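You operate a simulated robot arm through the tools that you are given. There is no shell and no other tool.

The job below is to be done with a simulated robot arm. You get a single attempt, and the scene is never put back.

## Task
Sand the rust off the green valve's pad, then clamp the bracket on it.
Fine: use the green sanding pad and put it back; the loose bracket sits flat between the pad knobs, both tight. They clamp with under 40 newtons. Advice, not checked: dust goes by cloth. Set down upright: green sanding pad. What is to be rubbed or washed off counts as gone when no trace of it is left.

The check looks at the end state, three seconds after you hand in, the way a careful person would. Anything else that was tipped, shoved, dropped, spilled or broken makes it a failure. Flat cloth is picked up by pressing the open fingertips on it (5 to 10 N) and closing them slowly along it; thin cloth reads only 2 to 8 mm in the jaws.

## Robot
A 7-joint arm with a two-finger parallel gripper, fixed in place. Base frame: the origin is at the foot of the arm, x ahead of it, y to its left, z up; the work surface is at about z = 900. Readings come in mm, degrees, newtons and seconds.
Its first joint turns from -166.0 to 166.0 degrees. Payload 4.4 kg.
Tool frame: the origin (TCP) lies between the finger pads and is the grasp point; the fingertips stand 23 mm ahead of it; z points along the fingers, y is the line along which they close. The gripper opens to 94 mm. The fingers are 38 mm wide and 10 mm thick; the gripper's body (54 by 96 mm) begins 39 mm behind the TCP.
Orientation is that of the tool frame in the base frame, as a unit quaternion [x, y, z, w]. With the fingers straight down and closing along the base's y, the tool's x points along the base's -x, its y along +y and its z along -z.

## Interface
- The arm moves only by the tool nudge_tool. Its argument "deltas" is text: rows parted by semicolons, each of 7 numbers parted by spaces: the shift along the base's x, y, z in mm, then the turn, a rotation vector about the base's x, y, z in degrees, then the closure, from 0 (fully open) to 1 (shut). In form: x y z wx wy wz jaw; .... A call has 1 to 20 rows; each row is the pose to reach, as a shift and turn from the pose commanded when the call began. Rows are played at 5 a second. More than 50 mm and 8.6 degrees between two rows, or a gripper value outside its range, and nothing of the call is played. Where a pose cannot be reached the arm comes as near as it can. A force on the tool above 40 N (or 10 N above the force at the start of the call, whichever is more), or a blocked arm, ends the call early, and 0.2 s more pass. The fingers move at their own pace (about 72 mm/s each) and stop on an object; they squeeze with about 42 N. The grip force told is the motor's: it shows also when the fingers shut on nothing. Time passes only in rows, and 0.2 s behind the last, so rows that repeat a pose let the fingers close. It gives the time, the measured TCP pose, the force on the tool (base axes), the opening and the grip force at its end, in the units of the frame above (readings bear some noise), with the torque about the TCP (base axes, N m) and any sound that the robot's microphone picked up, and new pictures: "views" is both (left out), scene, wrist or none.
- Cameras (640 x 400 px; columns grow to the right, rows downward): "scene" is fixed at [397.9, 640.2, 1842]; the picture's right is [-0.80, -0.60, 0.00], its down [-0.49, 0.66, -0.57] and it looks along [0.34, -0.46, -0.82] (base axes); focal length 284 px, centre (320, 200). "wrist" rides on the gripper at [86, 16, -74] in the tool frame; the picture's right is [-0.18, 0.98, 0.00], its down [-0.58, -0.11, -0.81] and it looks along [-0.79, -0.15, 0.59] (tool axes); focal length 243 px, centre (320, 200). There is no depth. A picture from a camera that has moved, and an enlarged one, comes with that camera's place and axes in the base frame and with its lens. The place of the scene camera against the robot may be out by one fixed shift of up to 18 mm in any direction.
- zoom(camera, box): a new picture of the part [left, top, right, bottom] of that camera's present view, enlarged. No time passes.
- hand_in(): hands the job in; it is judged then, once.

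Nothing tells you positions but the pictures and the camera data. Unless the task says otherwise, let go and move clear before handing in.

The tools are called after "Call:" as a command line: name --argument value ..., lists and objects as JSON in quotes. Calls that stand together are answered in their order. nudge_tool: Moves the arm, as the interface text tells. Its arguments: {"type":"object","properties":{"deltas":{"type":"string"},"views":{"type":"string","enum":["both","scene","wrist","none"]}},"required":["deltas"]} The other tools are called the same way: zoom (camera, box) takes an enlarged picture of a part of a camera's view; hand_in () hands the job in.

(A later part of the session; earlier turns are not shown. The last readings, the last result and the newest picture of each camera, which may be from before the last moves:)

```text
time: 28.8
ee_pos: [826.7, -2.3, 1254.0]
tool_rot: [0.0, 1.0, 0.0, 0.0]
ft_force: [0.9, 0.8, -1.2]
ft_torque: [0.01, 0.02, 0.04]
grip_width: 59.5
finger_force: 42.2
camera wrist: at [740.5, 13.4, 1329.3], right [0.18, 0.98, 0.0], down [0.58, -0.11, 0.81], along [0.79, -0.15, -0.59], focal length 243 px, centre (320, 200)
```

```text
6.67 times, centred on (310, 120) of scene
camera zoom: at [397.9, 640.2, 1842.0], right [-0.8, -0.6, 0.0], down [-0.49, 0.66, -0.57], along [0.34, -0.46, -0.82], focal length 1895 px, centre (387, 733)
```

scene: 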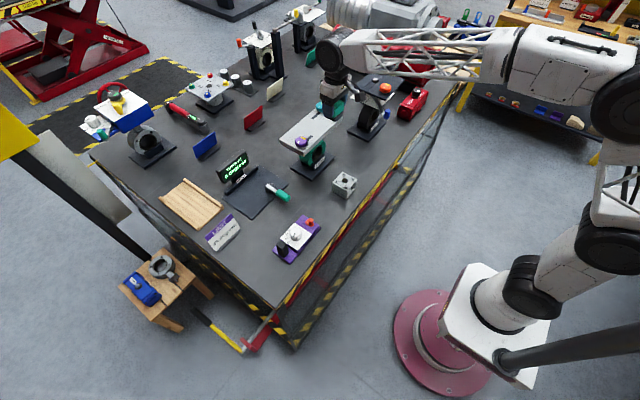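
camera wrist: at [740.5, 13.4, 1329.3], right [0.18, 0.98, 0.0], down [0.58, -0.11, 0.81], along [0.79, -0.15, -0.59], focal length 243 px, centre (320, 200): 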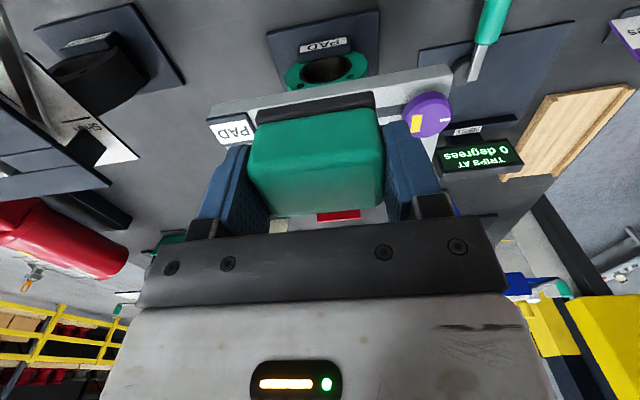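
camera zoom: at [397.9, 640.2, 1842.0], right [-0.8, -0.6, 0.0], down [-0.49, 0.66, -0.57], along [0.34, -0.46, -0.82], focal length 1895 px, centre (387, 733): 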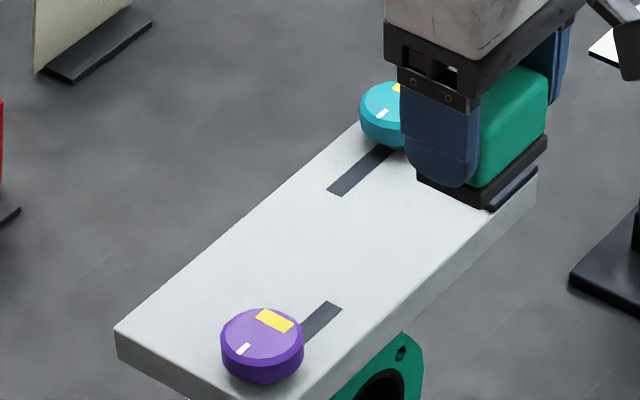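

The plate looks clean from the scene camera. I'll zoom in tightly to check for faint traces.

Call:
zoom --camera "scene" --box '[295, 105, 330, 130]'

Call:
zoom --camera "scene" --box '[290, 112, 320, 142]'

```text
16.00 times, centred on (312, 118) of scene
camera zoom: at [397.9, 640.2, 1842.0], right [-0.8, -0.6, 0.0], down [-0.49, 0.66, -0.57], along [0.34, -0.46, -0.82], focal length 4548 px, centre (440, 1520)
```

zoom: 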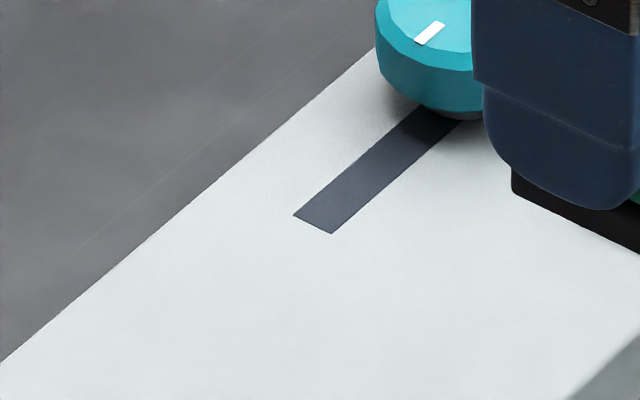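

```text
13.33 times, centred on (305, 127) of scene
camera zoom: at [397.9, 640.2, 1842.0], right [-0.8, -0.6, 0.0], down [-0.49, 0.66, -0.57], along [0.34, -0.46, -0.82], focal length 3790 px, centre (520, 1173)
```

zoom: 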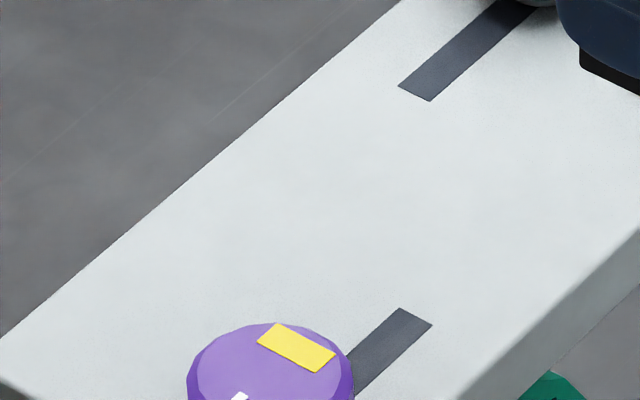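

The rust is completely gone. Now I'll carry the sanding pad back to where it stood.

Call:
nudge_tool --deltas "-40 -10 0 0 0 0 0.6; -75 -30 -10 0 0 0 0.6; -95 -60 -30 0 0 0 0.6; -95 -90 -60 0 0 0 0.6; -95 -115 -92 0 0 0 0.6; -95 -121 -130 0 0 0 0.6; -95 -121 -170 0 0 0 0.6; -95 -121 -210 0 0 0 0.6; -95 -121 -250 0 0 0 0.6; -95 -121 -285 0 0 0 0.6; -95 -121 -300 0 0 0 0.6; -95 -121 -305 0 0 0 0.6; -95 -121 -305 0 0 0 0.6"

Call:
zoom --camera "wrist" --box '[220, 50, 420, 220]'

Call:
zoom --camera "scene" --box '[330, 130, 410, 190]'

```text
time: 31.6
ee_pos: [734.0, -119.3, 949.4]
tool_rot: [0.001, 1.0, 0.0, -0.001]
ft_force: [0.1, 0.2, -1.2]
ft_torque: [0.0, -0.01, -0.01]
grip_width: 59.4
finger_force: 41.7
camera wrist: at [646.9, -104.4, 1023.9], right [0.18, 0.98, 0.0], down [0.58, -0.11, 0.81], along [0.79, -0.15, -0.59], focal length 243 px, centre (320, 200)
```

scene: 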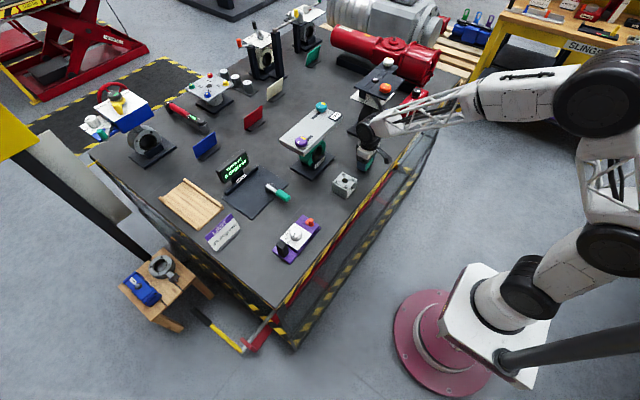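
wrist: 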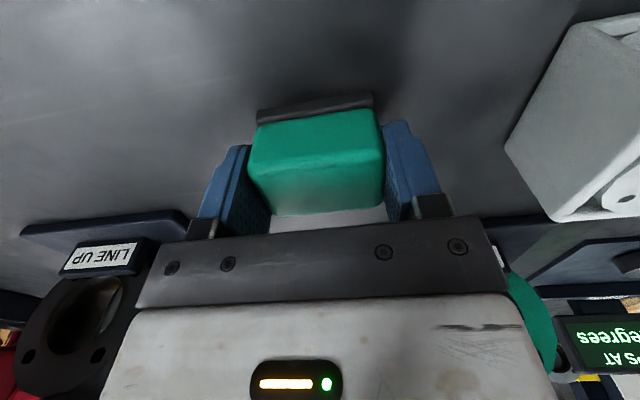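

```text
2.35 times, centred on (320, 135) of wrist
camera zoom: at [646.9, -104.4, 1023.9], right [0.18, 0.98, 0.0], down [0.58, -0.11, 0.81], along [0.79, -0.15, -0.59], focal length 571 px, centre (320, 353)
```

zoom: 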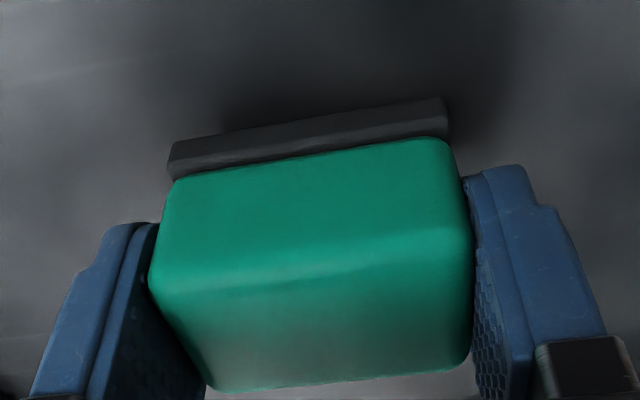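

```text
6.67 times, centred on (370, 160) of scene
camera zoom: at [397.9, 640.2, 1842.0], right [-0.8, -0.6, 0.0], down [-0.49, 0.66, -0.57], along [0.34, -0.46, -0.82], focal length 1895 px, centre (-13, 467)
```

zoom: 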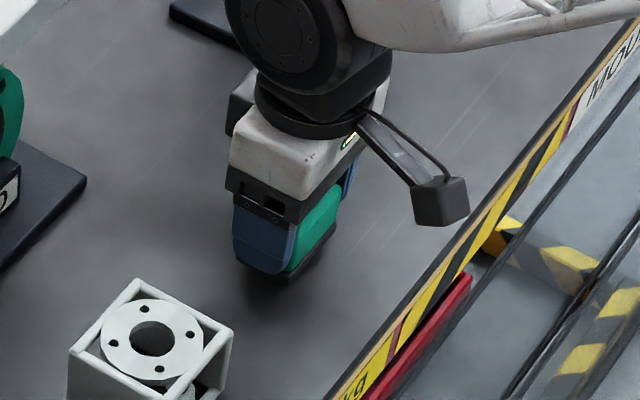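

The pad is hovering about 10 mm above its spot and still square in the grip. I'll lower it gently until it touches.

Call:
nudge_tool --deltas "0 0 -3 0 0 0 0.6; 0 0 -6 0 0 0 0.6; 0 0 -8 0 0 0 0.6; 0 0 -9 0 0 0 0.6" --views "none"

```text
time: 32.6
ee_pos: [732.4, -120.6, 939.0]
tool_rot: [0.0, 1.0, 0.0, 0.0]
ft_force: [1.2, -0.3, -0.9]
ft_torque: [-0.02, 0.01, -0.01]
grip_width: 59.5
finger_force: 42.1
```

Call:
nudge_tool --deltas "0 0 -1 0 0 0 0.6; 0 0 -2 0 0 0 0.6" --views "none"

```text
time: 33.2
ee_pos: [732.2, -122.7, 938.0]
tool_rot: [0.0, 1.0, 0.0, 0.0]
ft_force: [-1.9, 6.7, 6.8]
ft_torque: [0.27, 0.05, 0.1]
grip_width: 59.7
finger_force: 42.4
```

The pad is in contact with the table (~7 N). I'll release and rise straight up.

Call:
nudge_tool --deltas "0 0 0 0 0 0 0.3; 0 0 0 0 0 0 0.1; 0 0 0 0 0 0 0; 0 0 0 0 0 0 0; 0 0 10 0 0 0 0; 0 0 30 0 0 0 0; 0 0 60 0 0 0 0; -40 10 70 0 0 0 0; -80 20 72 0 0 0 0; -80 20 72 0 0 0 0"

Call:
zoom --camera "wrist" --box '[250, 50, 410, 200]'

Call:
zoom --camera "scene" --box '[320, 140, 400, 200]'

```text
time: 35.4
ee_pos: [651.7, -104.0, 1009.1]
tool_rot: [0.0, 1.0, 0.0, -0.001]
ft_force: [0.4, -0.2, 0.1]
ft_torque: [-0.02, 0.02, 0.02]
grip_width: 94.1
finger_force: 0.0
camera wrist: at [565.4, -88.6, 1084.1], right [0.18, 0.98, 0.0], down [0.58, -0.11, 0.81], along [0.79, -0.15, -0.59], focal length 243 px, centre (320, 200)
```

scene: 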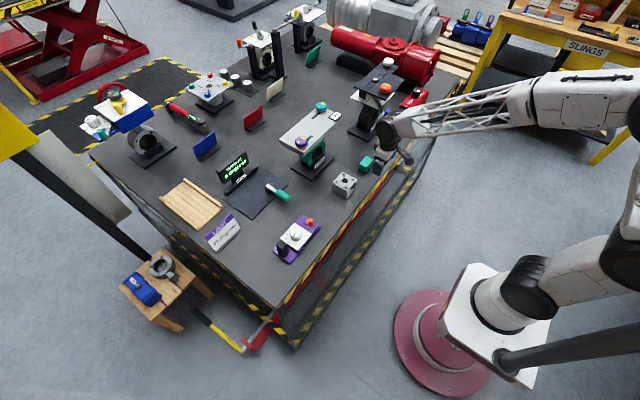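
wrist: 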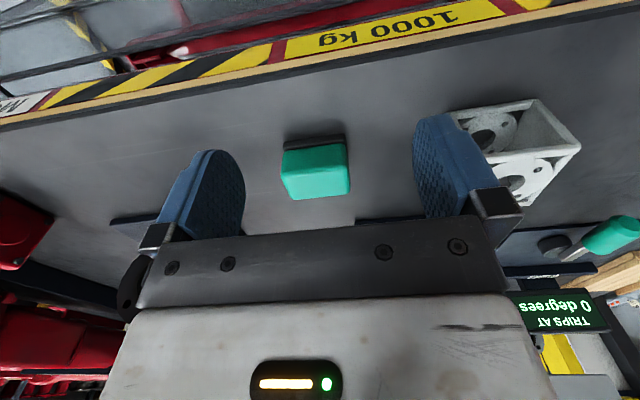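

```text
2.67 times, centred on (330, 125) of wrist
camera zoom: at [565.4, -88.6, 1084.1], right [0.18, 0.98, 0.0], down [0.58, -0.11, 0.81], along [0.79, -0.15, -0.59], focal length 647 px, centre (293, 400)
```

zoom: 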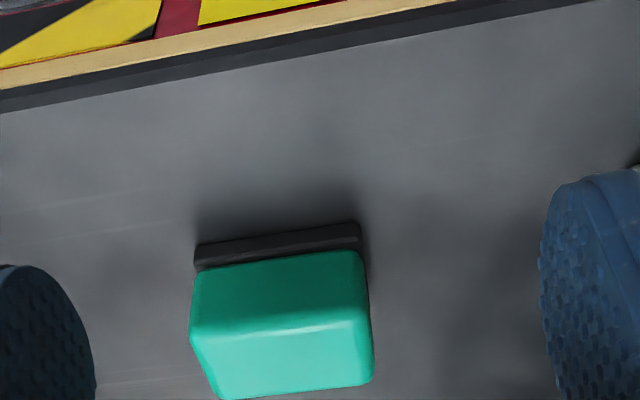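

```text
6.67 times, centred on (360, 170) of scene
camera zoom: at [397.9, 640.2, 1842.0], right [-0.8, -0.6, 0.0], down [-0.49, 0.66, -0.57], along [0.34, -0.46, -0.82], focal length 1895 px, centre (53, 400)
```

zoom: 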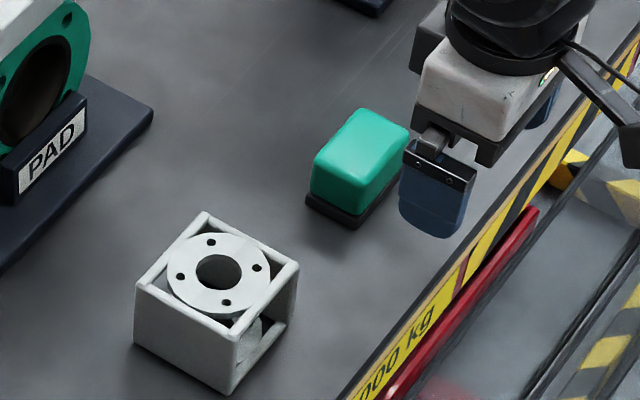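

The sanding pad stands upright back in place. Now I'll move in front of the bracket for a precise look.

Call:
nudge_tool --deltas "-5 30 10 0 0 0 0; -8 70 20 0 0 0 0; -10 110 20 0 0 0 0; -10 149 20 0 0 0 0; -10 149 20 0 0 0 0" --views "wrist"

Call:
zoom --camera "wrist" --box '[250, 90, 410, 210]'

```text
time: 36.6
ee_pos: [639.7, 46.6, 1029.0]
tool_rot: [0.001, 1.0, 0.001, 0.001]
ft_force: [-0.1, 0.2, 0.2]
ft_torque: [0.0, -0.01, -0.01]
grip_width: 93.7
finger_force: 0.0
camera wrist: at [553.4, 62.8, 1103.6], right [0.18, 0.98, 0.0], down [0.58, -0.11, 0.81], along [0.79, -0.15, -0.59], focal length 243 px, centre (320, 200)
```

wrist: 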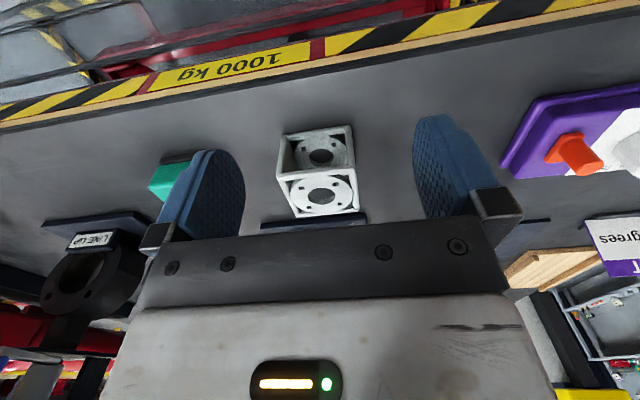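

```text
3.33 times, centred on (330, 150) of wrist
camera zoom: at [553.4, 62.8, 1103.6], right [0.18, 0.98, 0.0], down [0.58, -0.11, 0.81], along [0.79, -0.15, -0.59], focal length 809 px, centre (287, 367)
```

zoom: 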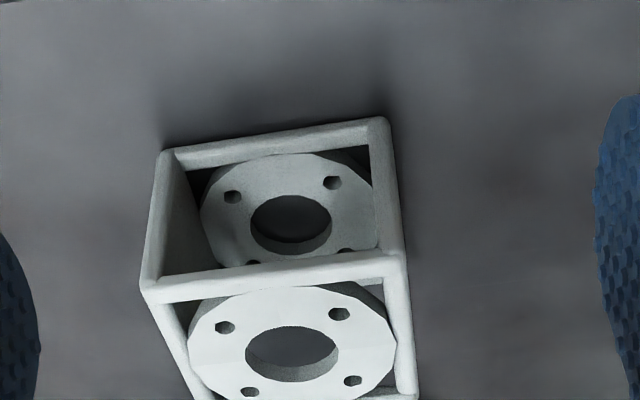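

The bracket is about 70×70×55 mm, centred near (744,29), with solid ±y walls. Before moving it, I'll compare the knobs with the similar orange one nearby to understand how they work.

Call:
zoom --camera "scene" --box '[360, 75, 410, 115]'

Call:
zoom --camera "scene" --box '[305, 90, 345, 120]'

Call:
zoom --camera "scene" --box '[285, 125, 325, 155]'

```text
10.00 times, centred on (385, 95) of scene
camera zoom: at [397.9, 640.2, 1842.0], right [-0.8, -0.6, 0.0], down [-0.49, 0.66, -0.57], along [0.34, -0.46, -0.82], focal length 2842 px, centre (-330, 1250)
```

zoom: 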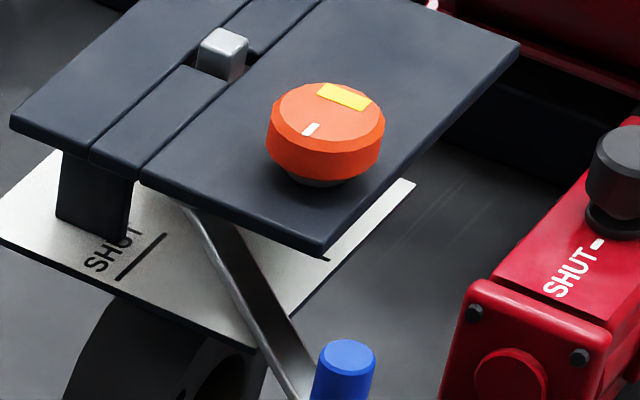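

```text
13.33 times, centred on (325, 105) of scene
camera zoom: at [397.9, 640.2, 1842.0], right [-0.8, -0.6, 0.0], down [-0.49, 0.66, -0.57], along [0.34, -0.46, -0.82], focal length 3790 px, centre (253, 1467)
```

zoom: 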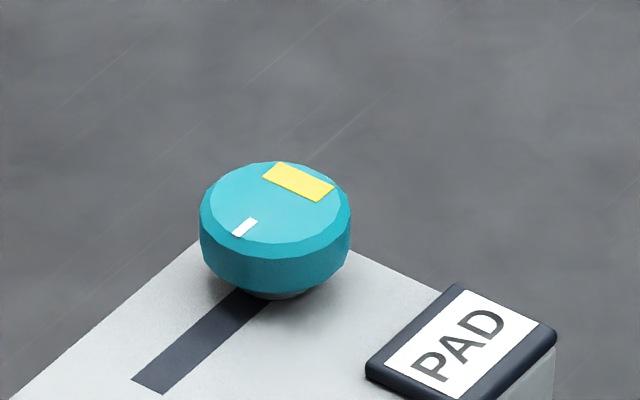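

```text
13.33 times, centred on (305, 140) of scene
camera zoom: at [397.9, 640.2, 1842.0], right [-0.8, -0.6, 0.0], down [-0.49, 0.66, -0.57], along [0.34, -0.46, -0.82], focal length 3790 px, centre (520, 1000)
```

zoom: 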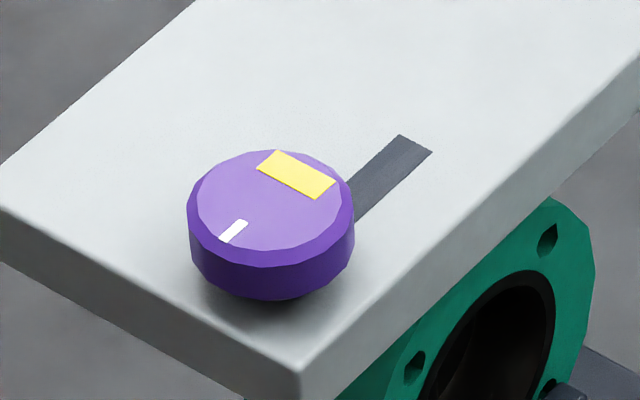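

The orange knob shares the same marks, so those alone don't settle it. Since the slots and the newton figure suggest sliding, I'll test gently by pushing the purple knob inward with closed fingers from its outer side. First I'll position beside it.

Call:
nudge_tool --deltas "0 0 40 0 0 0 0.5; 10 2 80 0 0 0 1; 25 5 120 0 0 0 1; 45 10 155 0 0 0 1; 75 20 180 0 0 0 1; 115 35 180 0 0 0 1; 155 52 180 0 0 0 1; 195 70 180 0 0 0 1; 230 86 180 0 0 0 1; 260 96 180 0 0 0 1; 260 96 140 0 0 0 1; 260 96 112 0 0 0 1; 260 96 112 0 0 0 1"

Call:
zoom --camera "scene" --box '[265, 100, 345, 160]'

Call:
zoom --camera "wrist" --box '[120, 0, 480, 220]'

```text
time: 39.4
ee_pos: [900.7, 147.5, 1138.2]
tool_rot: [0.0, 1.0, 0.001, 0.0]
ft_force: [-0.5, 0.6, 0.4]
ft_torque: [0.01, 0.03, 0.01]
grip_width: 0.1
finger_force: 41.6
camera wrist: at [814.3, 162.0, 1213.8], right [0.18, 0.98, 0.0], down [0.58, -0.11, 0.81], along [0.79, -0.15, -0.59], focal length 243 px, centre (320, 200)
```

scene: 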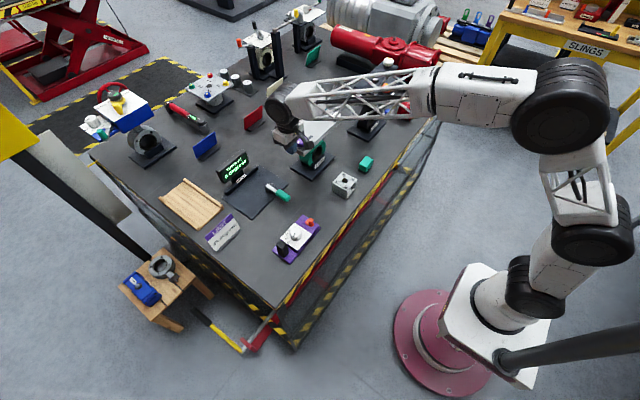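
wrist: 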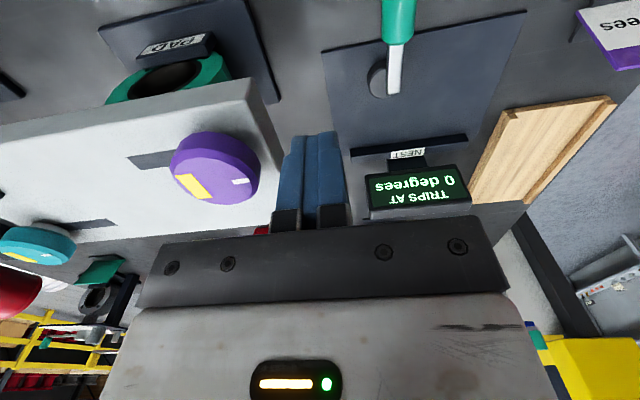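

```text
6.67 times, centred on (305, 130) of scene
camera zoom: at [397.9, 640.2, 1842.0], right [-0.8, -0.6, 0.0], down [-0.49, 0.66, -0.57], along [0.34, -0.46, -0.82], focal length 1895 px, centre (420, 667)
```

zoom: 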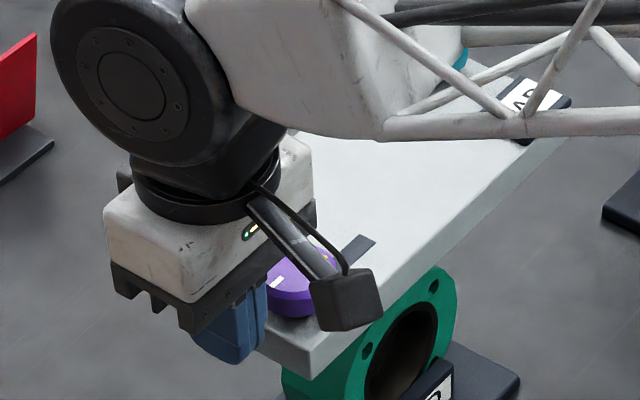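

```text
1.78 times, centred on (300, 110) of wrist
camera zoom: at [814.3, 162.0, 1213.8], right [0.18, 0.98, 0.0], down [0.58, -0.11, 0.81], along [0.79, -0.15, -0.59], focal length 431 px, centre (356, 360)
```

zoom: 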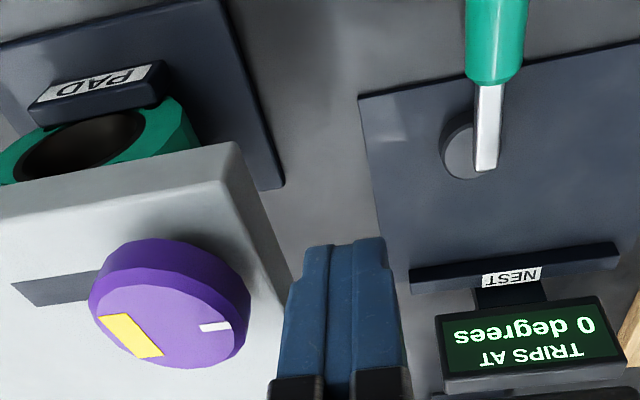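

The closed fingers are beside the plate, just outboard of the purple knob (centre ≈(901,88), radius ≈23). I'll hold once to check pose accuracy, then move in.

Call:
nudge_tool --deltas "0 0 0 0 0 0 1; 0 0 0 0 0 0 1" --views "none"

```text
time: 40.0
ee_pos: [899.7, 145.7, 1139.1]
tool_rot: [0.0, 1.0, 0.0, 0.0]
ft_force: [-0.9, -1.4, 0.5]
ft_torque: [-0.01, -0.03, -0.01]
grip_width: 0.1
finger_force: 42.1
```

Call:
nudge_tool --deltas "0 -8 -3 0 0 0 1; 0 -16 -3 0 0 0 1; 0 -20 -3 0 0 0 1; 0 -22 -3 0 0 0 1; 0 -22 -3 0 0 0 1" --views "wrist"

Call:
zoom --camera "wrist" --box '[140, 60, 440, 240]'

```text
time: 41.2
ee_pos: [900.5, 121.5, 1138.9]
tool_rot: [0.0, 1.0, 0.0, 0.0]
ft_force: [-0.3, 0.4, -0.1]
ft_torque: [-0.04, 0.02, -0.03]
grip_width: 0.1
finger_force: 42.1
camera wrist: at [814.8, 137.6, 1214.3], right [0.18, 0.98, 0.0], down [0.58, -0.11, 0.81], along [0.79, -0.15, -0.59], focal length 243 px, centre (320, 200)
```

wrist: 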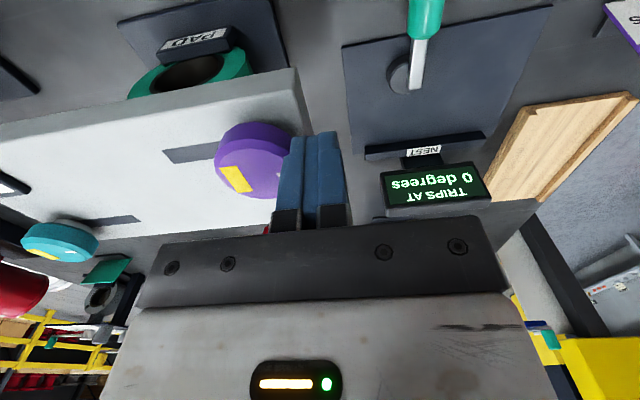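

```text
2.13 times, centred on (290, 150) of wrist
camera zoom: at [814.8, 137.6, 1214.3], right [0.18, 0.98, 0.0], down [0.58, -0.11, 0.81], along [0.79, -0.15, -0.59], focal length 518 px, centre (384, 307)
```

zoom: 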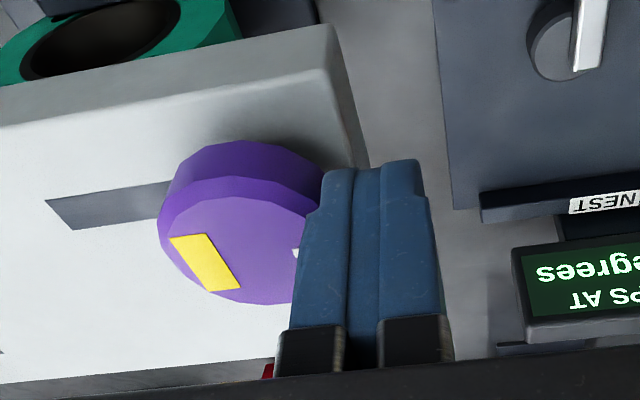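

The fingers are about to touch the knob. I'll push in small increments and watch the force.

Call:
nudge_tool --deltas "0 -1 0 0 0 0 1; 0 -2 0 0 0 0 1; 0 -3 0 0 0 0 1" --views "none"

```text
time: 42.0
ee_pos: [900.9, 120.8, 1138.5]
tool_rot: [-0.001, 1.0, 0.0, 0.0]
ft_force: [-6.4, 35.7, -1.5]
ft_torque: [0.62, 0.15, -0.2]
grip_width: 0.1
finger_force: 41.7
```

Call:
nudge_tool --deltas "0 0 0 0 0 0 1; 0 0 0 0 0 0 1" --views "wrist"

Call:
zoom --camera "wrist" --box '[140, 60, 440, 240]'

```text
time: 42.5
ee_pos: [900.9, 122.6, 1140.4]
tool_rot: [0.0, 1.0, 0.001, 0.001]
ft_force: [-0.8, 13.8, -0.4]
ft_torque: [0.22, 0.02, -0.07]
grip_width: 0.0
finger_force: 42.1
stopped in row 2: the force on the tool passed its limit at 48 N (the readings are from after the stop); the commanded pose is now the measured one
camera wrist: at [815.3, 136.6, 1214.4], right [0.18, 0.98, 0.0], down [0.58, -0.11, 0.81], along [0.79, -0.15, -0.59], focal length 243 px, centre (320, 200)
```

wrist: 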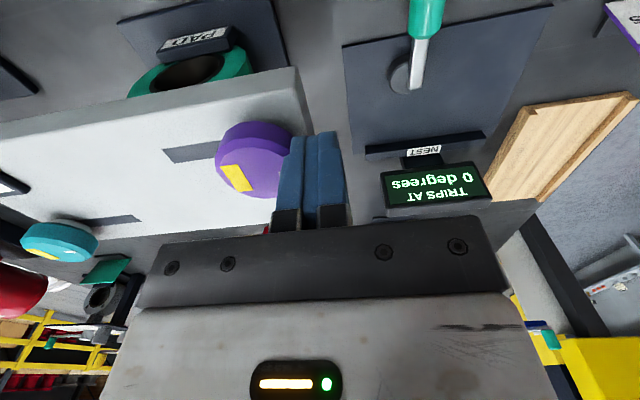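

```text
2.13 times, centred on (290, 150) of wrist
camera zoom: at [815.3, 136.6, 1214.4], right [0.18, 0.98, 0.0], down [0.58, -0.11, 0.81], along [0.79, -0.15, -0.59], focal length 518 px, centre (384, 307)
```

zoom: 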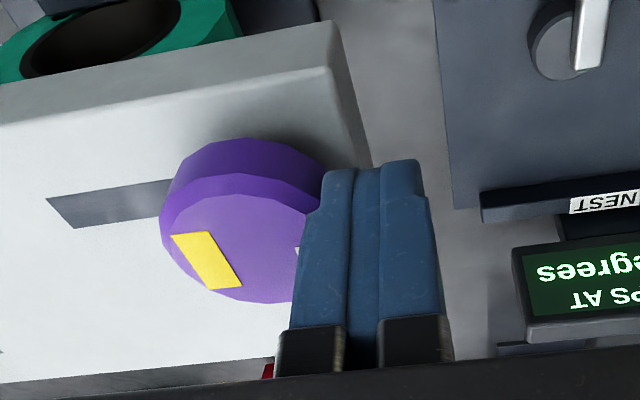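

The knob did not slide even at ~48 N, so it doesn't simply push along the slot. I'll back off and go above it with open jaws to try turning it.

Call:
nudge_tool --deltas "0 12 0 0 0 0 1; 0 14 25 0 0 0 1; 0 4 55 0 0 0 0.5; 0 -16 65 0 0 0 0; 0 -34 65 0 0 0 0; 0 -34 65 0 0 0 0; 0 -34 65 0 0 0 0"

Call:
zoom --camera "wrist" --box '[190, 40, 450, 220]'

Call:
zoom --camera "scene" --box '[265, 100, 345, 180]'

```text
time: 44.1
ee_pos: [901.9, 84.3, 1205.7]
tool_rot: [-0.001, 1.0, 0.0, 0.0]
ft_force: [0.9, -0.2, 0.2]
ft_torque: [-0.01, 0.02, 0.0]
grip_width: 94.1
finger_force: 0.1
camera wrist: at [815.1, 100.9, 1279.6], right [0.18, 0.98, 0.0], down [0.58, -0.11, 0.81], along [0.79, -0.15, -0.59], focal length 243 px, centre (320, 200)
```

scene: 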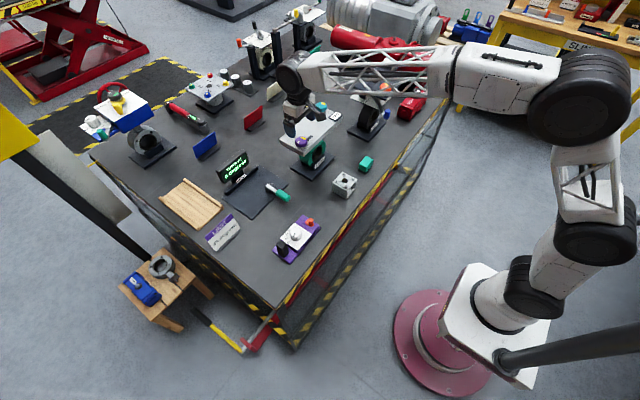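
wrist: 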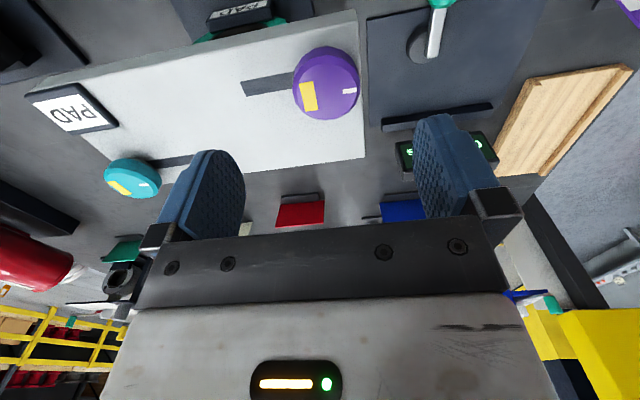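

```text
2.22 times, centred on (320, 130) of wrist
camera zoom: at [815.1, 100.9, 1279.6], right [0.18, 0.98, 0.0], down [0.58, -0.11, 0.81], along [0.79, -0.15, -0.59], focal length 539 px, centre (320, 356)
```

zoom: 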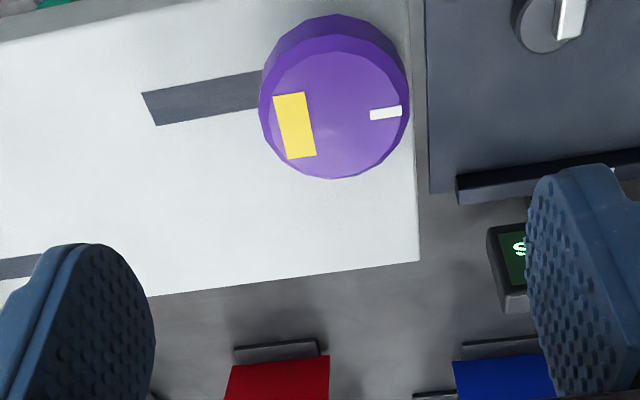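

```text
5.00 times, centred on (305, 140) of scene
camera zoom: at [397.9, 640.2, 1842.0], right [-0.8, -0.6, 0.0], down [-0.49, 0.66, -0.57], along [0.34, -0.46, -0.82], focal length 1421 px, centre (395, 500)
```

zoom: 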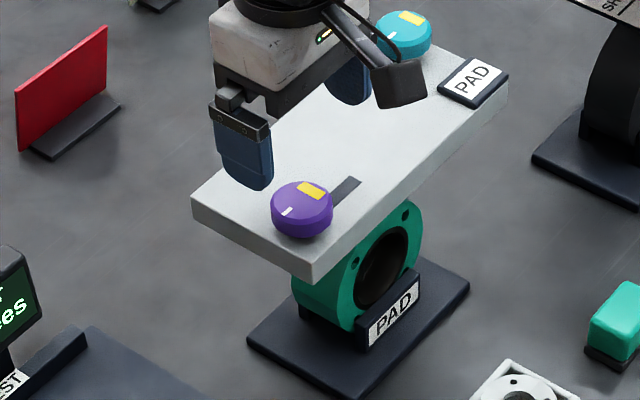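

The knob is about 5 mm further in +y than the TCP. I'll correct that, descend around it and close gently.

Call:
nudge_tool --deltas "0 5 -20 0 0 0 0; 0 5 -40 0 0 0 0; 0 5 -58 0 0 0 0; 0 5 -68 0 0 0 0; 0 5 -69 0 0 0 0; 0 5 -69 0 0 0 0.3; 0 5 -69 0 0 0 0.4; 0 5 -69 0 0 0 0.45"

Call:
zoom --camera "wrist" --box '[190, 60, 450, 220]'

```text
time: 45.9
ee_pos: [902.1, 91.1, 1136.4]
tool_rot: [0.0, 1.0, 0.0, 0.0]
ft_force: [0.1, -1.0, -0.2]
ft_torque: [0.0, 0.0, 0.01]
grip_width: 51.5
finger_force: 0.0
camera wrist: at [815.7, 107.5, 1211.1], right [0.18, 0.98, 0.0], down [0.58, -0.11, 0.81], along [0.79, -0.15, -0.59], focal length 243 px, centre (320, 200)
```

scene: 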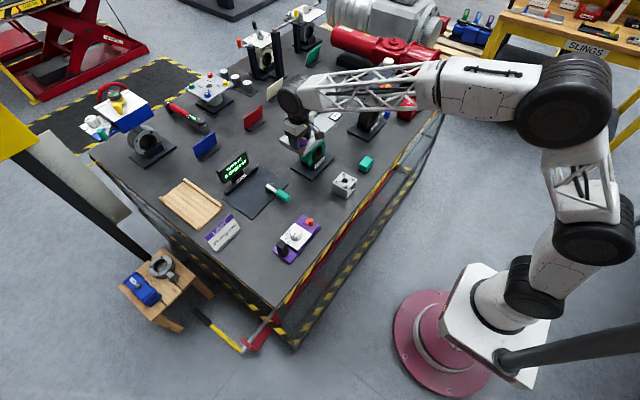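
wrist: 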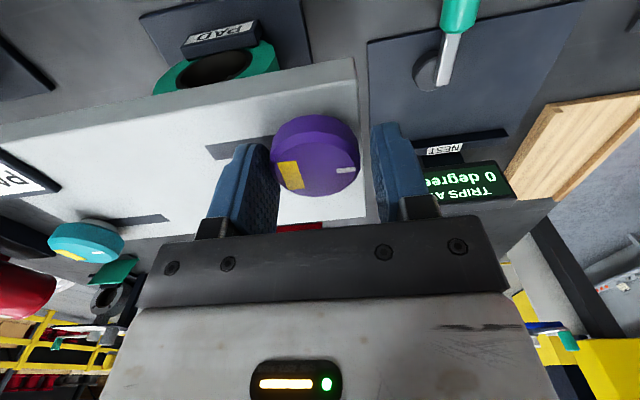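

```text
2.46 times, centred on (320, 140) of wrist
camera zoom: at [815.7, 107.5, 1211.1], right [0.18, 0.98, 0.0], down [0.58, -0.11, 0.81], along [0.79, -0.15, -0.59], focal length 597 px, centre (320, 348)
```

zoom: 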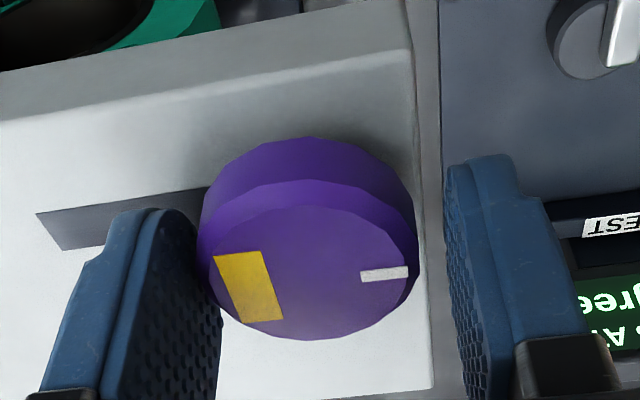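

Call:
nudge_tool --deltas "0 -1.5 0 0 0 0 0.45; 0 -2.5 0 0 0 0 0.45; 0 -2.5 0 0 0 0 0.48; 0 -2.5 0 0 0 0 0.52; 0 -2.5 0 0 0 0 0.56; 0 -2.5 0 0 0 0 0.6" --views "wrist"

Call:
zoom --camera "wrist" --box '[190, 60, 450, 220]'

```text
time: 47.3
ee_pos: [902.1, 89.2, 1136.5]
tool_rot: [-0.001, 1.0, 0.001, 0.001]
ft_force: [-0.1, 10.7, -1.1]
ft_torque: [0.23, 0.0, -0.02]
grip_width: 44.0
finger_force: 44.9
camera wrist: at [815.8, 105.3, 1211.0], right [0.18, 0.98, 0.0], down [0.58, -0.11, 0.81], along [0.79, -0.15, -0.59], focal length 243 px, centre (320, 200)
```

wrist: 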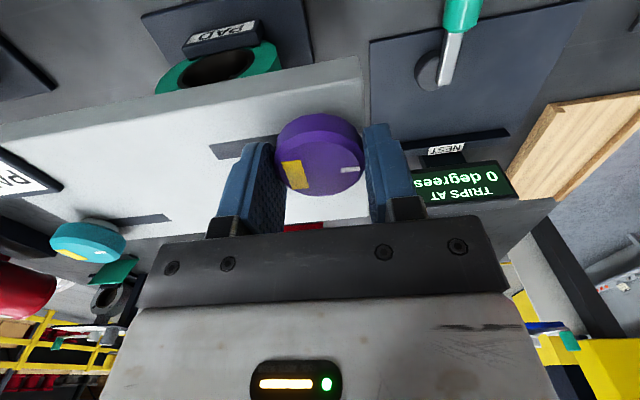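

```text
2.46 times, centred on (320, 140) of wrist
camera zoom: at [815.8, 105.3, 1211.0], right [0.18, 0.98, 0.0], down [0.58, -0.11, 0.81], along [0.79, -0.15, -0.59], focal length 597 px, centre (320, 348)
```

zoom: 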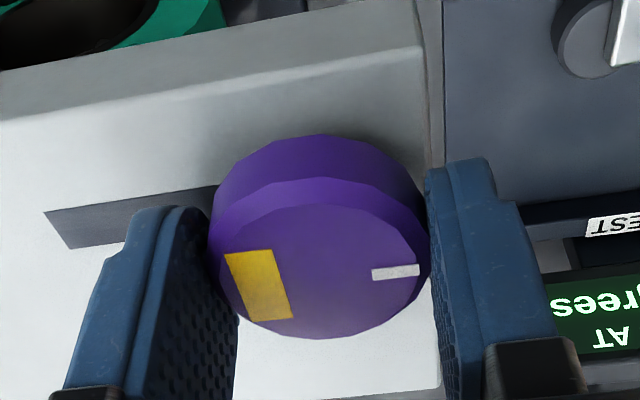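

The knob is gripped (44 mm). I'll ease the side force and try turning clockwise by a small angle, watching the torque.

Call:
nudge_tool --deltas "0 0.5 0 0 0 0 0.6; 0 0.5 0 0 0 -3 0.6; 0 0.5 0 0 0 -6 0.6; 0 0.5 0 0 0 -10 0.6" --views "wrist"

Call:
zoom --camera "wrist" --box '[190, 60, 450, 220]'

```text
time: 48.3
ee_pos: [902.3, 88.8, 1135.4]
tool_rot: [0.087, 0.996, 0.0, 0.0]
ft_force: [-7.6, 10.8, -0.6]
ft_torque: [-0.07, -0.3, 0.03]
grip_width: 43.9
finger_force: 44.9
camera wrist: at [819.9, 119.8, 1211.0], right [0.35, 0.94, 0.0], down [0.55, -0.21, 0.81], along [0.75, -0.28, -0.59], focal length 243 px, centre (320, 200)
```

wrist: 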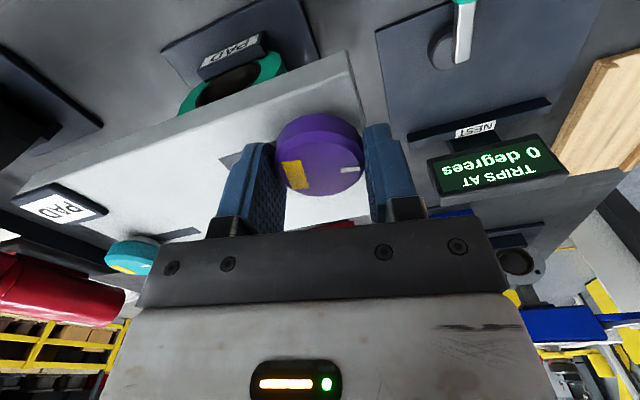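

```text
2.46 times, centred on (320, 140) of wrist
camera zoom: at [819.9, 119.8, 1211.0], right [0.35, 0.94, 0.0], down [0.55, -0.21, 0.81], along [0.75, -0.28, -0.59], focal length 597 px, centre (320, 348)
```

zoom: 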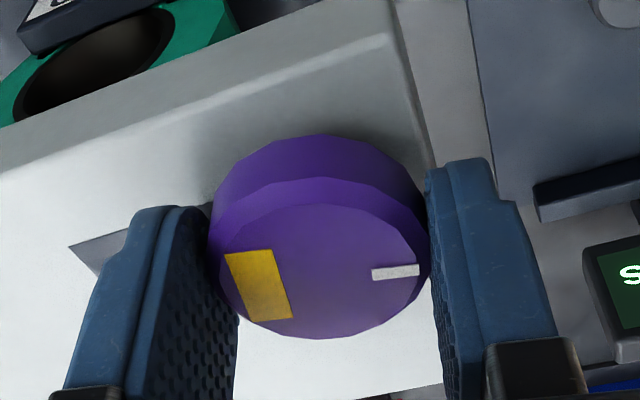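

The knob turns with the gripper at almost no torque, and both marks rotate with it. I'll keep turning clockwise and see if it travels along the slot or stiffens.

Call:
nudge_tool --deltas "-0.5 0.5 0 0 0 -8 0.6; -0.5 0.7 0 0 0 -16 0.6; -0.5 0.7 0 0 0 -24 0.6; -0.5 0.7 0 0 0 -32 0.6; -0.5 0.7 0 0 0 -40 0.6" --views "wrist"

Call:
zoom --camera "wrist" --box '[190, 60, 450, 220]'

```text
time: 49.5
ee_pos: [901.4, 88.8, 1135.5]
tool_rot: [0.424, 0.906, 0.0, 0.0]
ft_force: [22.5, -25.4, 1.4]
ft_torque: [-0.91, -0.63, -0.03]
grip_width: 43.7
finger_force: 45.0
camera wrist: at [858.5, 164.7, 1211.0], right [0.87, 0.49, 0.0], down [0.29, -0.52, 0.81], along [0.39, -0.7, -0.59], focal length 243 px, centre (320, 200)
```

wrist: 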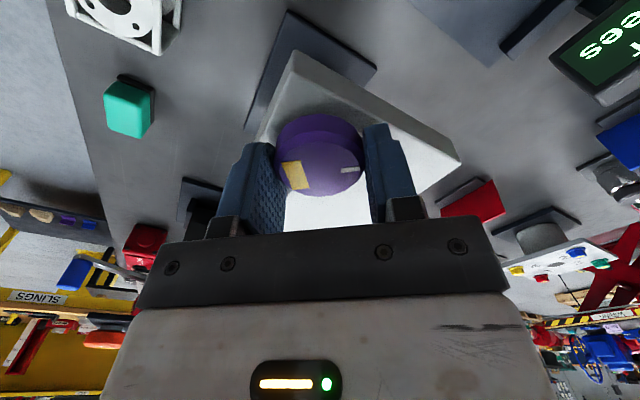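

```text
2.46 times, centred on (320, 140) of wrist
camera zoom: at [858.5, 164.7, 1211.0], right [0.87, 0.49, 0.0], down [0.29, -0.52, 0.81], along [0.39, -0.7, -0.59], focal length 597 px, centre (320, 348)
```

zoom: 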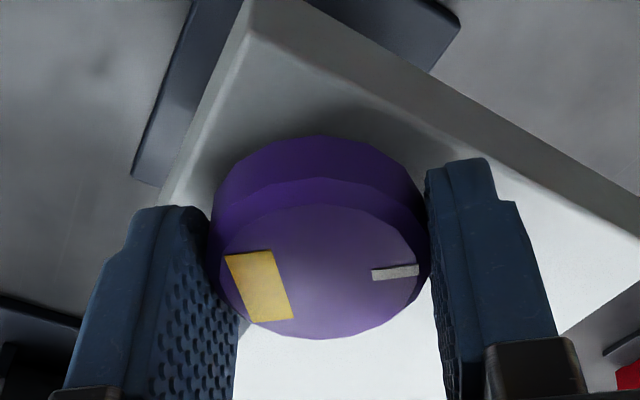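

The force now pulls the tool mainly toward -y, suggesting that the knob travels inward as it turns. I'll check its position from the scene camera.

Call:
nudge_tool --deltas "0.5 -1.2 0 0 0 0 0.6; 0.5 -1.2 0 0 0 0 0.6" --views "scene"

Call:
zoom --camera "scene" --box '[265, 110, 345, 170]'

```text
time: 50.1
ee_pos: [901.2, 89.1, 1135.7]
tool_rot: [0.423, 0.906, 0.001, 0.001]
ft_force: [19.2, -16.1, 1.1]
ft_torque: [-0.69, -0.69, -0.04]
grip_width: 43.8
finger_force: 45.0
```

scene: 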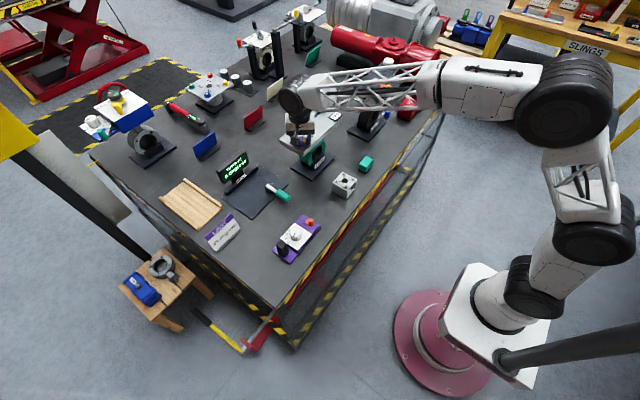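

```text
6.67 times, centred on (305, 140) of scene
camera zoom: at [397.9, 640.2, 1842.0], right [-0.8, -0.6, 0.0], down [-0.49, 0.66, -0.57], along [0.34, -0.46, -0.82], focal length 1895 px, centre (420, 600)
```

zoom: 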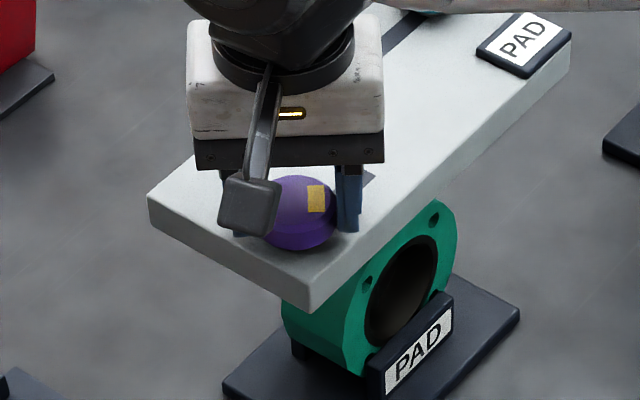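

I'll release, lift and return to the earlier viewpoint to compare the knob's position with before.

Call:
nudge_tool --deltas "0.5 -1.2 0 0 0 0 0.4; 0.5 -1.2 0 0 0 0 0.1; 0.5 -1.2 0 0 0 0 0; 0.5 -1.2 20 0 0 0 0; 0.5 -1.2 45 0 0 8 0; 0.5 -1.2 70 0 0 16 0; 0.5 -1.2 70 0 0 24 0; 0.5 -1.2 70 0 0 32 0; 0.5 -1.2 70 0 0 40 0; 0.5 -1.2 70 0 0 46 0; 0.5 -1.2 70 0 0 50 0; 0.5 -1.2 70 0 0 50 0"

Call:
zoom --camera "wrist" --box '[190, 40, 450, 220]'

Call:
zoom --camera "scene" --box '[265, 100, 345, 180]'

```text
time: 52.7
ee_pos: [902.0, 87.4, 1205.6]
tool_rot: [-0.001, 1.0, 0.0, 0.0]
ft_force: [0.1, 0.0, 0.4]
ft_torque: [0.02, -0.01, 0.01]
grip_width: 93.8
finger_force: 0.1
camera wrist: at [816.3, 102.6, 1280.8], right [0.18, 0.98, 0.0], down [0.58, -0.11, 0.81], along [0.79, -0.15, -0.59], focal length 243 px, centre (320, 200)
```

scene: 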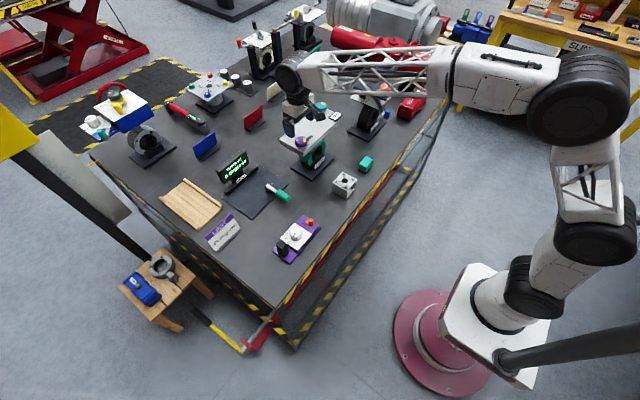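
wrist: 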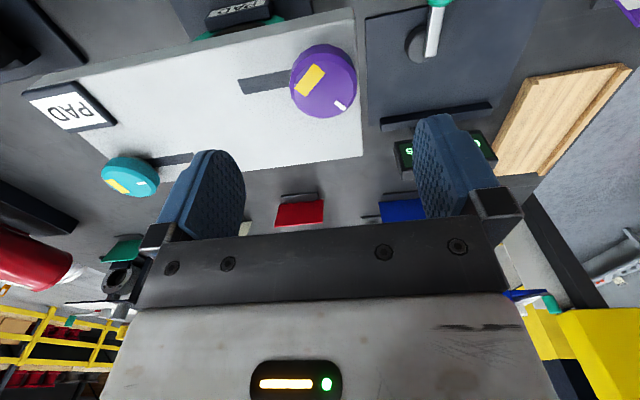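

```text
2.22 times, centred on (320, 130) of wrist
camera zoom: at [816.3, 102.6, 1280.8], right [0.18, 0.98, 0.0], down [0.58, -0.11, 0.81], along [0.79, -0.15, -0.59], focal length 539 px, centre (320, 356)
```

zoom: 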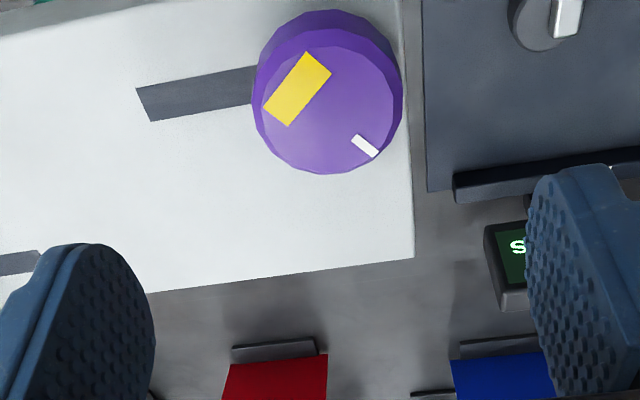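

```text
5.00 times, centred on (305, 140) of scene
camera zoom: at [397.9, 640.2, 1842.0], right [-0.8, -0.6, 0.0], down [-0.49, 0.66, -0.57], along [0.34, -0.46, -0.82], focal length 1421 px, centre (395, 500)
```

zoom: 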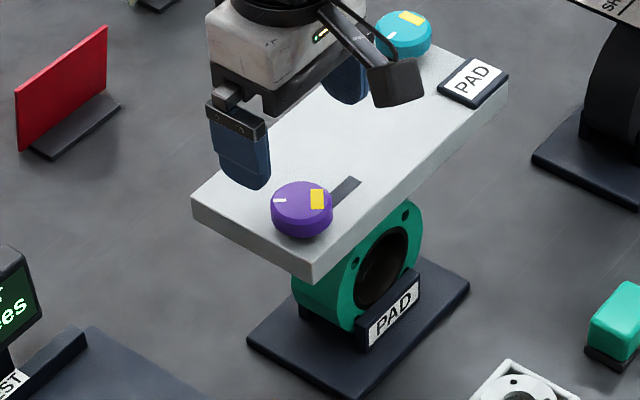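

The knob rotated about 48° clockwise without measurably moving along the slot. I'll grip it again and test whether it now slides, then explore further rotation for a stop.

Call:
nudge_tool --deltas "-0.5 2 -25 0 0 0 0; -0.5 2 -48 0 0 0 0; -0.5 2 -64 0 0 0 0; -0.5 2 -70 0 0 0 0.3; -0.5 2 -70 0 0 0 0.42; -0.5 2 -70 0 0 0 0.5; -0.5 2 -70 0 0 0 0.56; -0.5 2 -70 0 0 0 0.6" --views "wrist"

```text
time: 54.5
ee_pos: [900.6, 91.2, 1135.6]
tool_rot: [0.0, 1.0, 0.0, 0.0]
ft_force: [-0.8, -3.9, -0.2]
ft_torque: [-0.17, -0.16, 0.02]
grip_width: 44.2
finger_force: 44.8
camera wrist: at [814.4, 105.4, 1210.3], right [0.18, 0.98, 0.0], down [0.58, -0.11, 0.81], along [0.79, -0.15, -0.59], focal length 243 px, centre (320, 200)
```

wrist: 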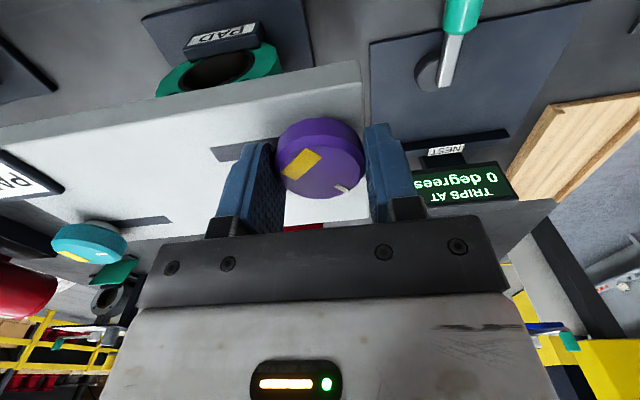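

Well-centred grip. Now a gentle -y slide test while holding the knob.

Call:
nudge_tool --deltas "0 -0.5 0 0 0 0 0.6; 0 -1 0 0 0 0 0.6; 0 -1.5 0 0 0 0 0.6" --views "none"

```text
time: 55.3
ee_pos: [901.1, 90.2, 1134.8]
tool_rot: [-0.001, 1.0, 0.0, -0.001]
ft_force: [-20.7, 23.2, -2.4]
ft_torque: [0.08, -0.36, 0.01]
grip_width: 44.6
finger_force: 45.5
```

No sliding. I'll return to neutral and continue turning clockwise to look for a stop.

Call:
nudge_tool --deltas "0.6 1.4 0 0 0 0 0.6; 0.6 1.4 0 0 0 -8 0.6; 0.6 1.4 0 0 0 -16 0.6; 0.6 1.4 0 0 0 -24 0.6; 0.6 1.4 0 0 0 -32 0.6; 0.6 1.4 0 0 0 -40 0.6; 0.6 1.4 0 0 0 -45 0.6" --views "wrist"

```text
time: 56.9
ee_pos: [901.4, 88.2, 1135.5]
tool_rot: [0.383, 0.924, 0.0, 0.0]
ft_force: [-9.4, -30.4, -0.3]
ft_torque: [-0.71, 0.06, 1.08]
grip_width: 44.4
finger_force: 44.8
camera wrist: at [852.6, 160.4, 1210.8], right [0.83, 0.56, 0.0], down [0.33, -0.49, 0.81], along [0.45, -0.67, -0.59], focal length 243 px, centre (320, 200)
```

wrist: 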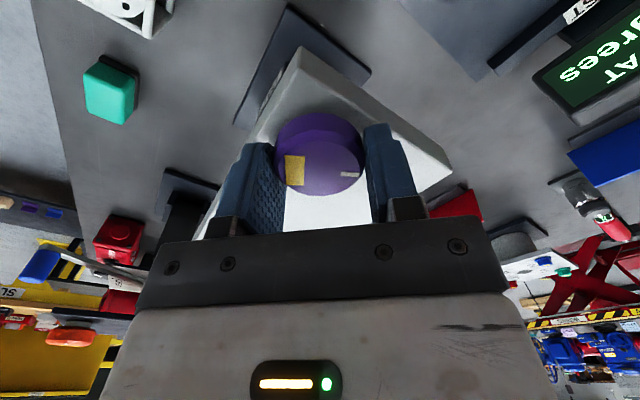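

There is now a 1.1 N·m torque and the knob slipped in the grip, so it has a clockwise stop near 50° from its start. Next I'll see what the counter-clockwise direction does.

Call:
nudge_tool --deltas "-0.2 -0.7 0 0 0 8 0.6; -0.2 -0.7 0 0 0 16 0.6; -0.2 -0.7 0 0 0 24 0.6; -0.2 -0.7 0 0 0 32 0.6; -0.2 -0.7 0 0 0 40 0.6; -0.2 -0.7 0 0 0 45 0.6" --views "wrist"

```text
time: 58.3
ee_pos: [902.6, 90.3, 1136.0]
tool_rot: [0.0, 1.0, 0.001, 0.001]
ft_force: [18.0, -3.8, 7.1]
ft_torque: [0.19, -1.23, 0.03]
grip_width: 44.7
finger_force: 44.9
camera wrist: at [816.1, 105.2, 1210.7], right [0.18, 0.98, 0.0], down [0.58, -0.11, 0.81], along [0.79, -0.15, -0.59], focal length 243 px, centre (320, 200)
```

wrist: 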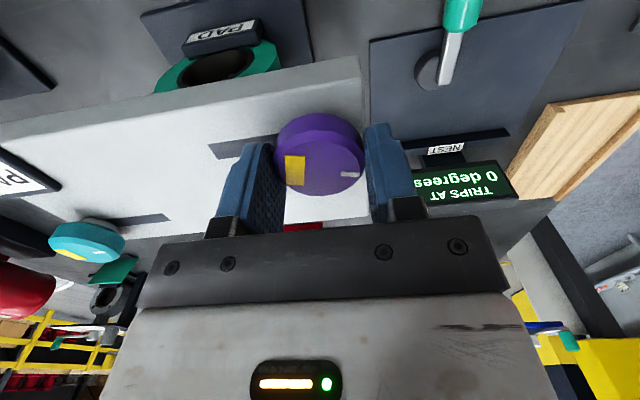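

The knob followed back to near its start angle. I'll continue counter-clockwise to find the other limit.

Call:
nudge_tool --deltas "0.8 -0.2 0 0 0 0 0.6; 0.8 -0.2 0 0 0 8 0.6; 0.8 -0.2 0 0 0 16 0.6; 0.8 -0.2 0 0 0 24 0.6; 0.8 -0.2 0 0 0 32 0.6; 0.8 -0.2 0 0 0 40 0.6" --views "wrist"

```text
time: 59.6
ee_pos: [901.8, 91.7, 1135.5]
tool_rot: [-0.297, 0.955, 0.001, -0.001]
ft_force: [-2.7, 8.2, -0.2]
ft_torque: [0.11, -0.04, -0.04]
grip_width: 44.3
finger_force: 45.2
stopped in row 6: the force on the tool passed its limit at 74 N (the readings are from after the stop); the commanded pose is now the measured one
camera wrist: at [822.2, 54.6, 1210.1], right [-0.41, 0.91, 0.0], down [0.54, 0.24, 0.81], along [0.73, 0.33, -0.59], focal length 243 px, centre (320, 200)
```

wrist: 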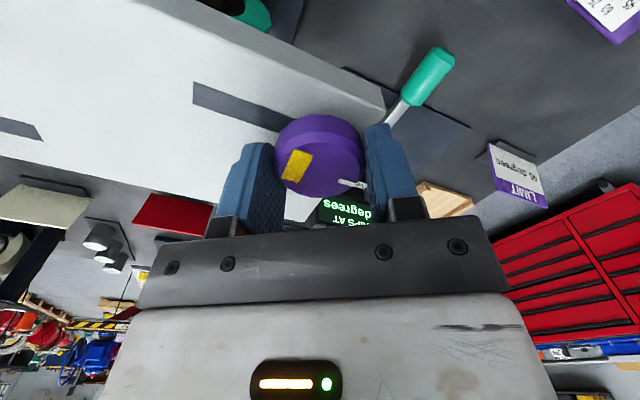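

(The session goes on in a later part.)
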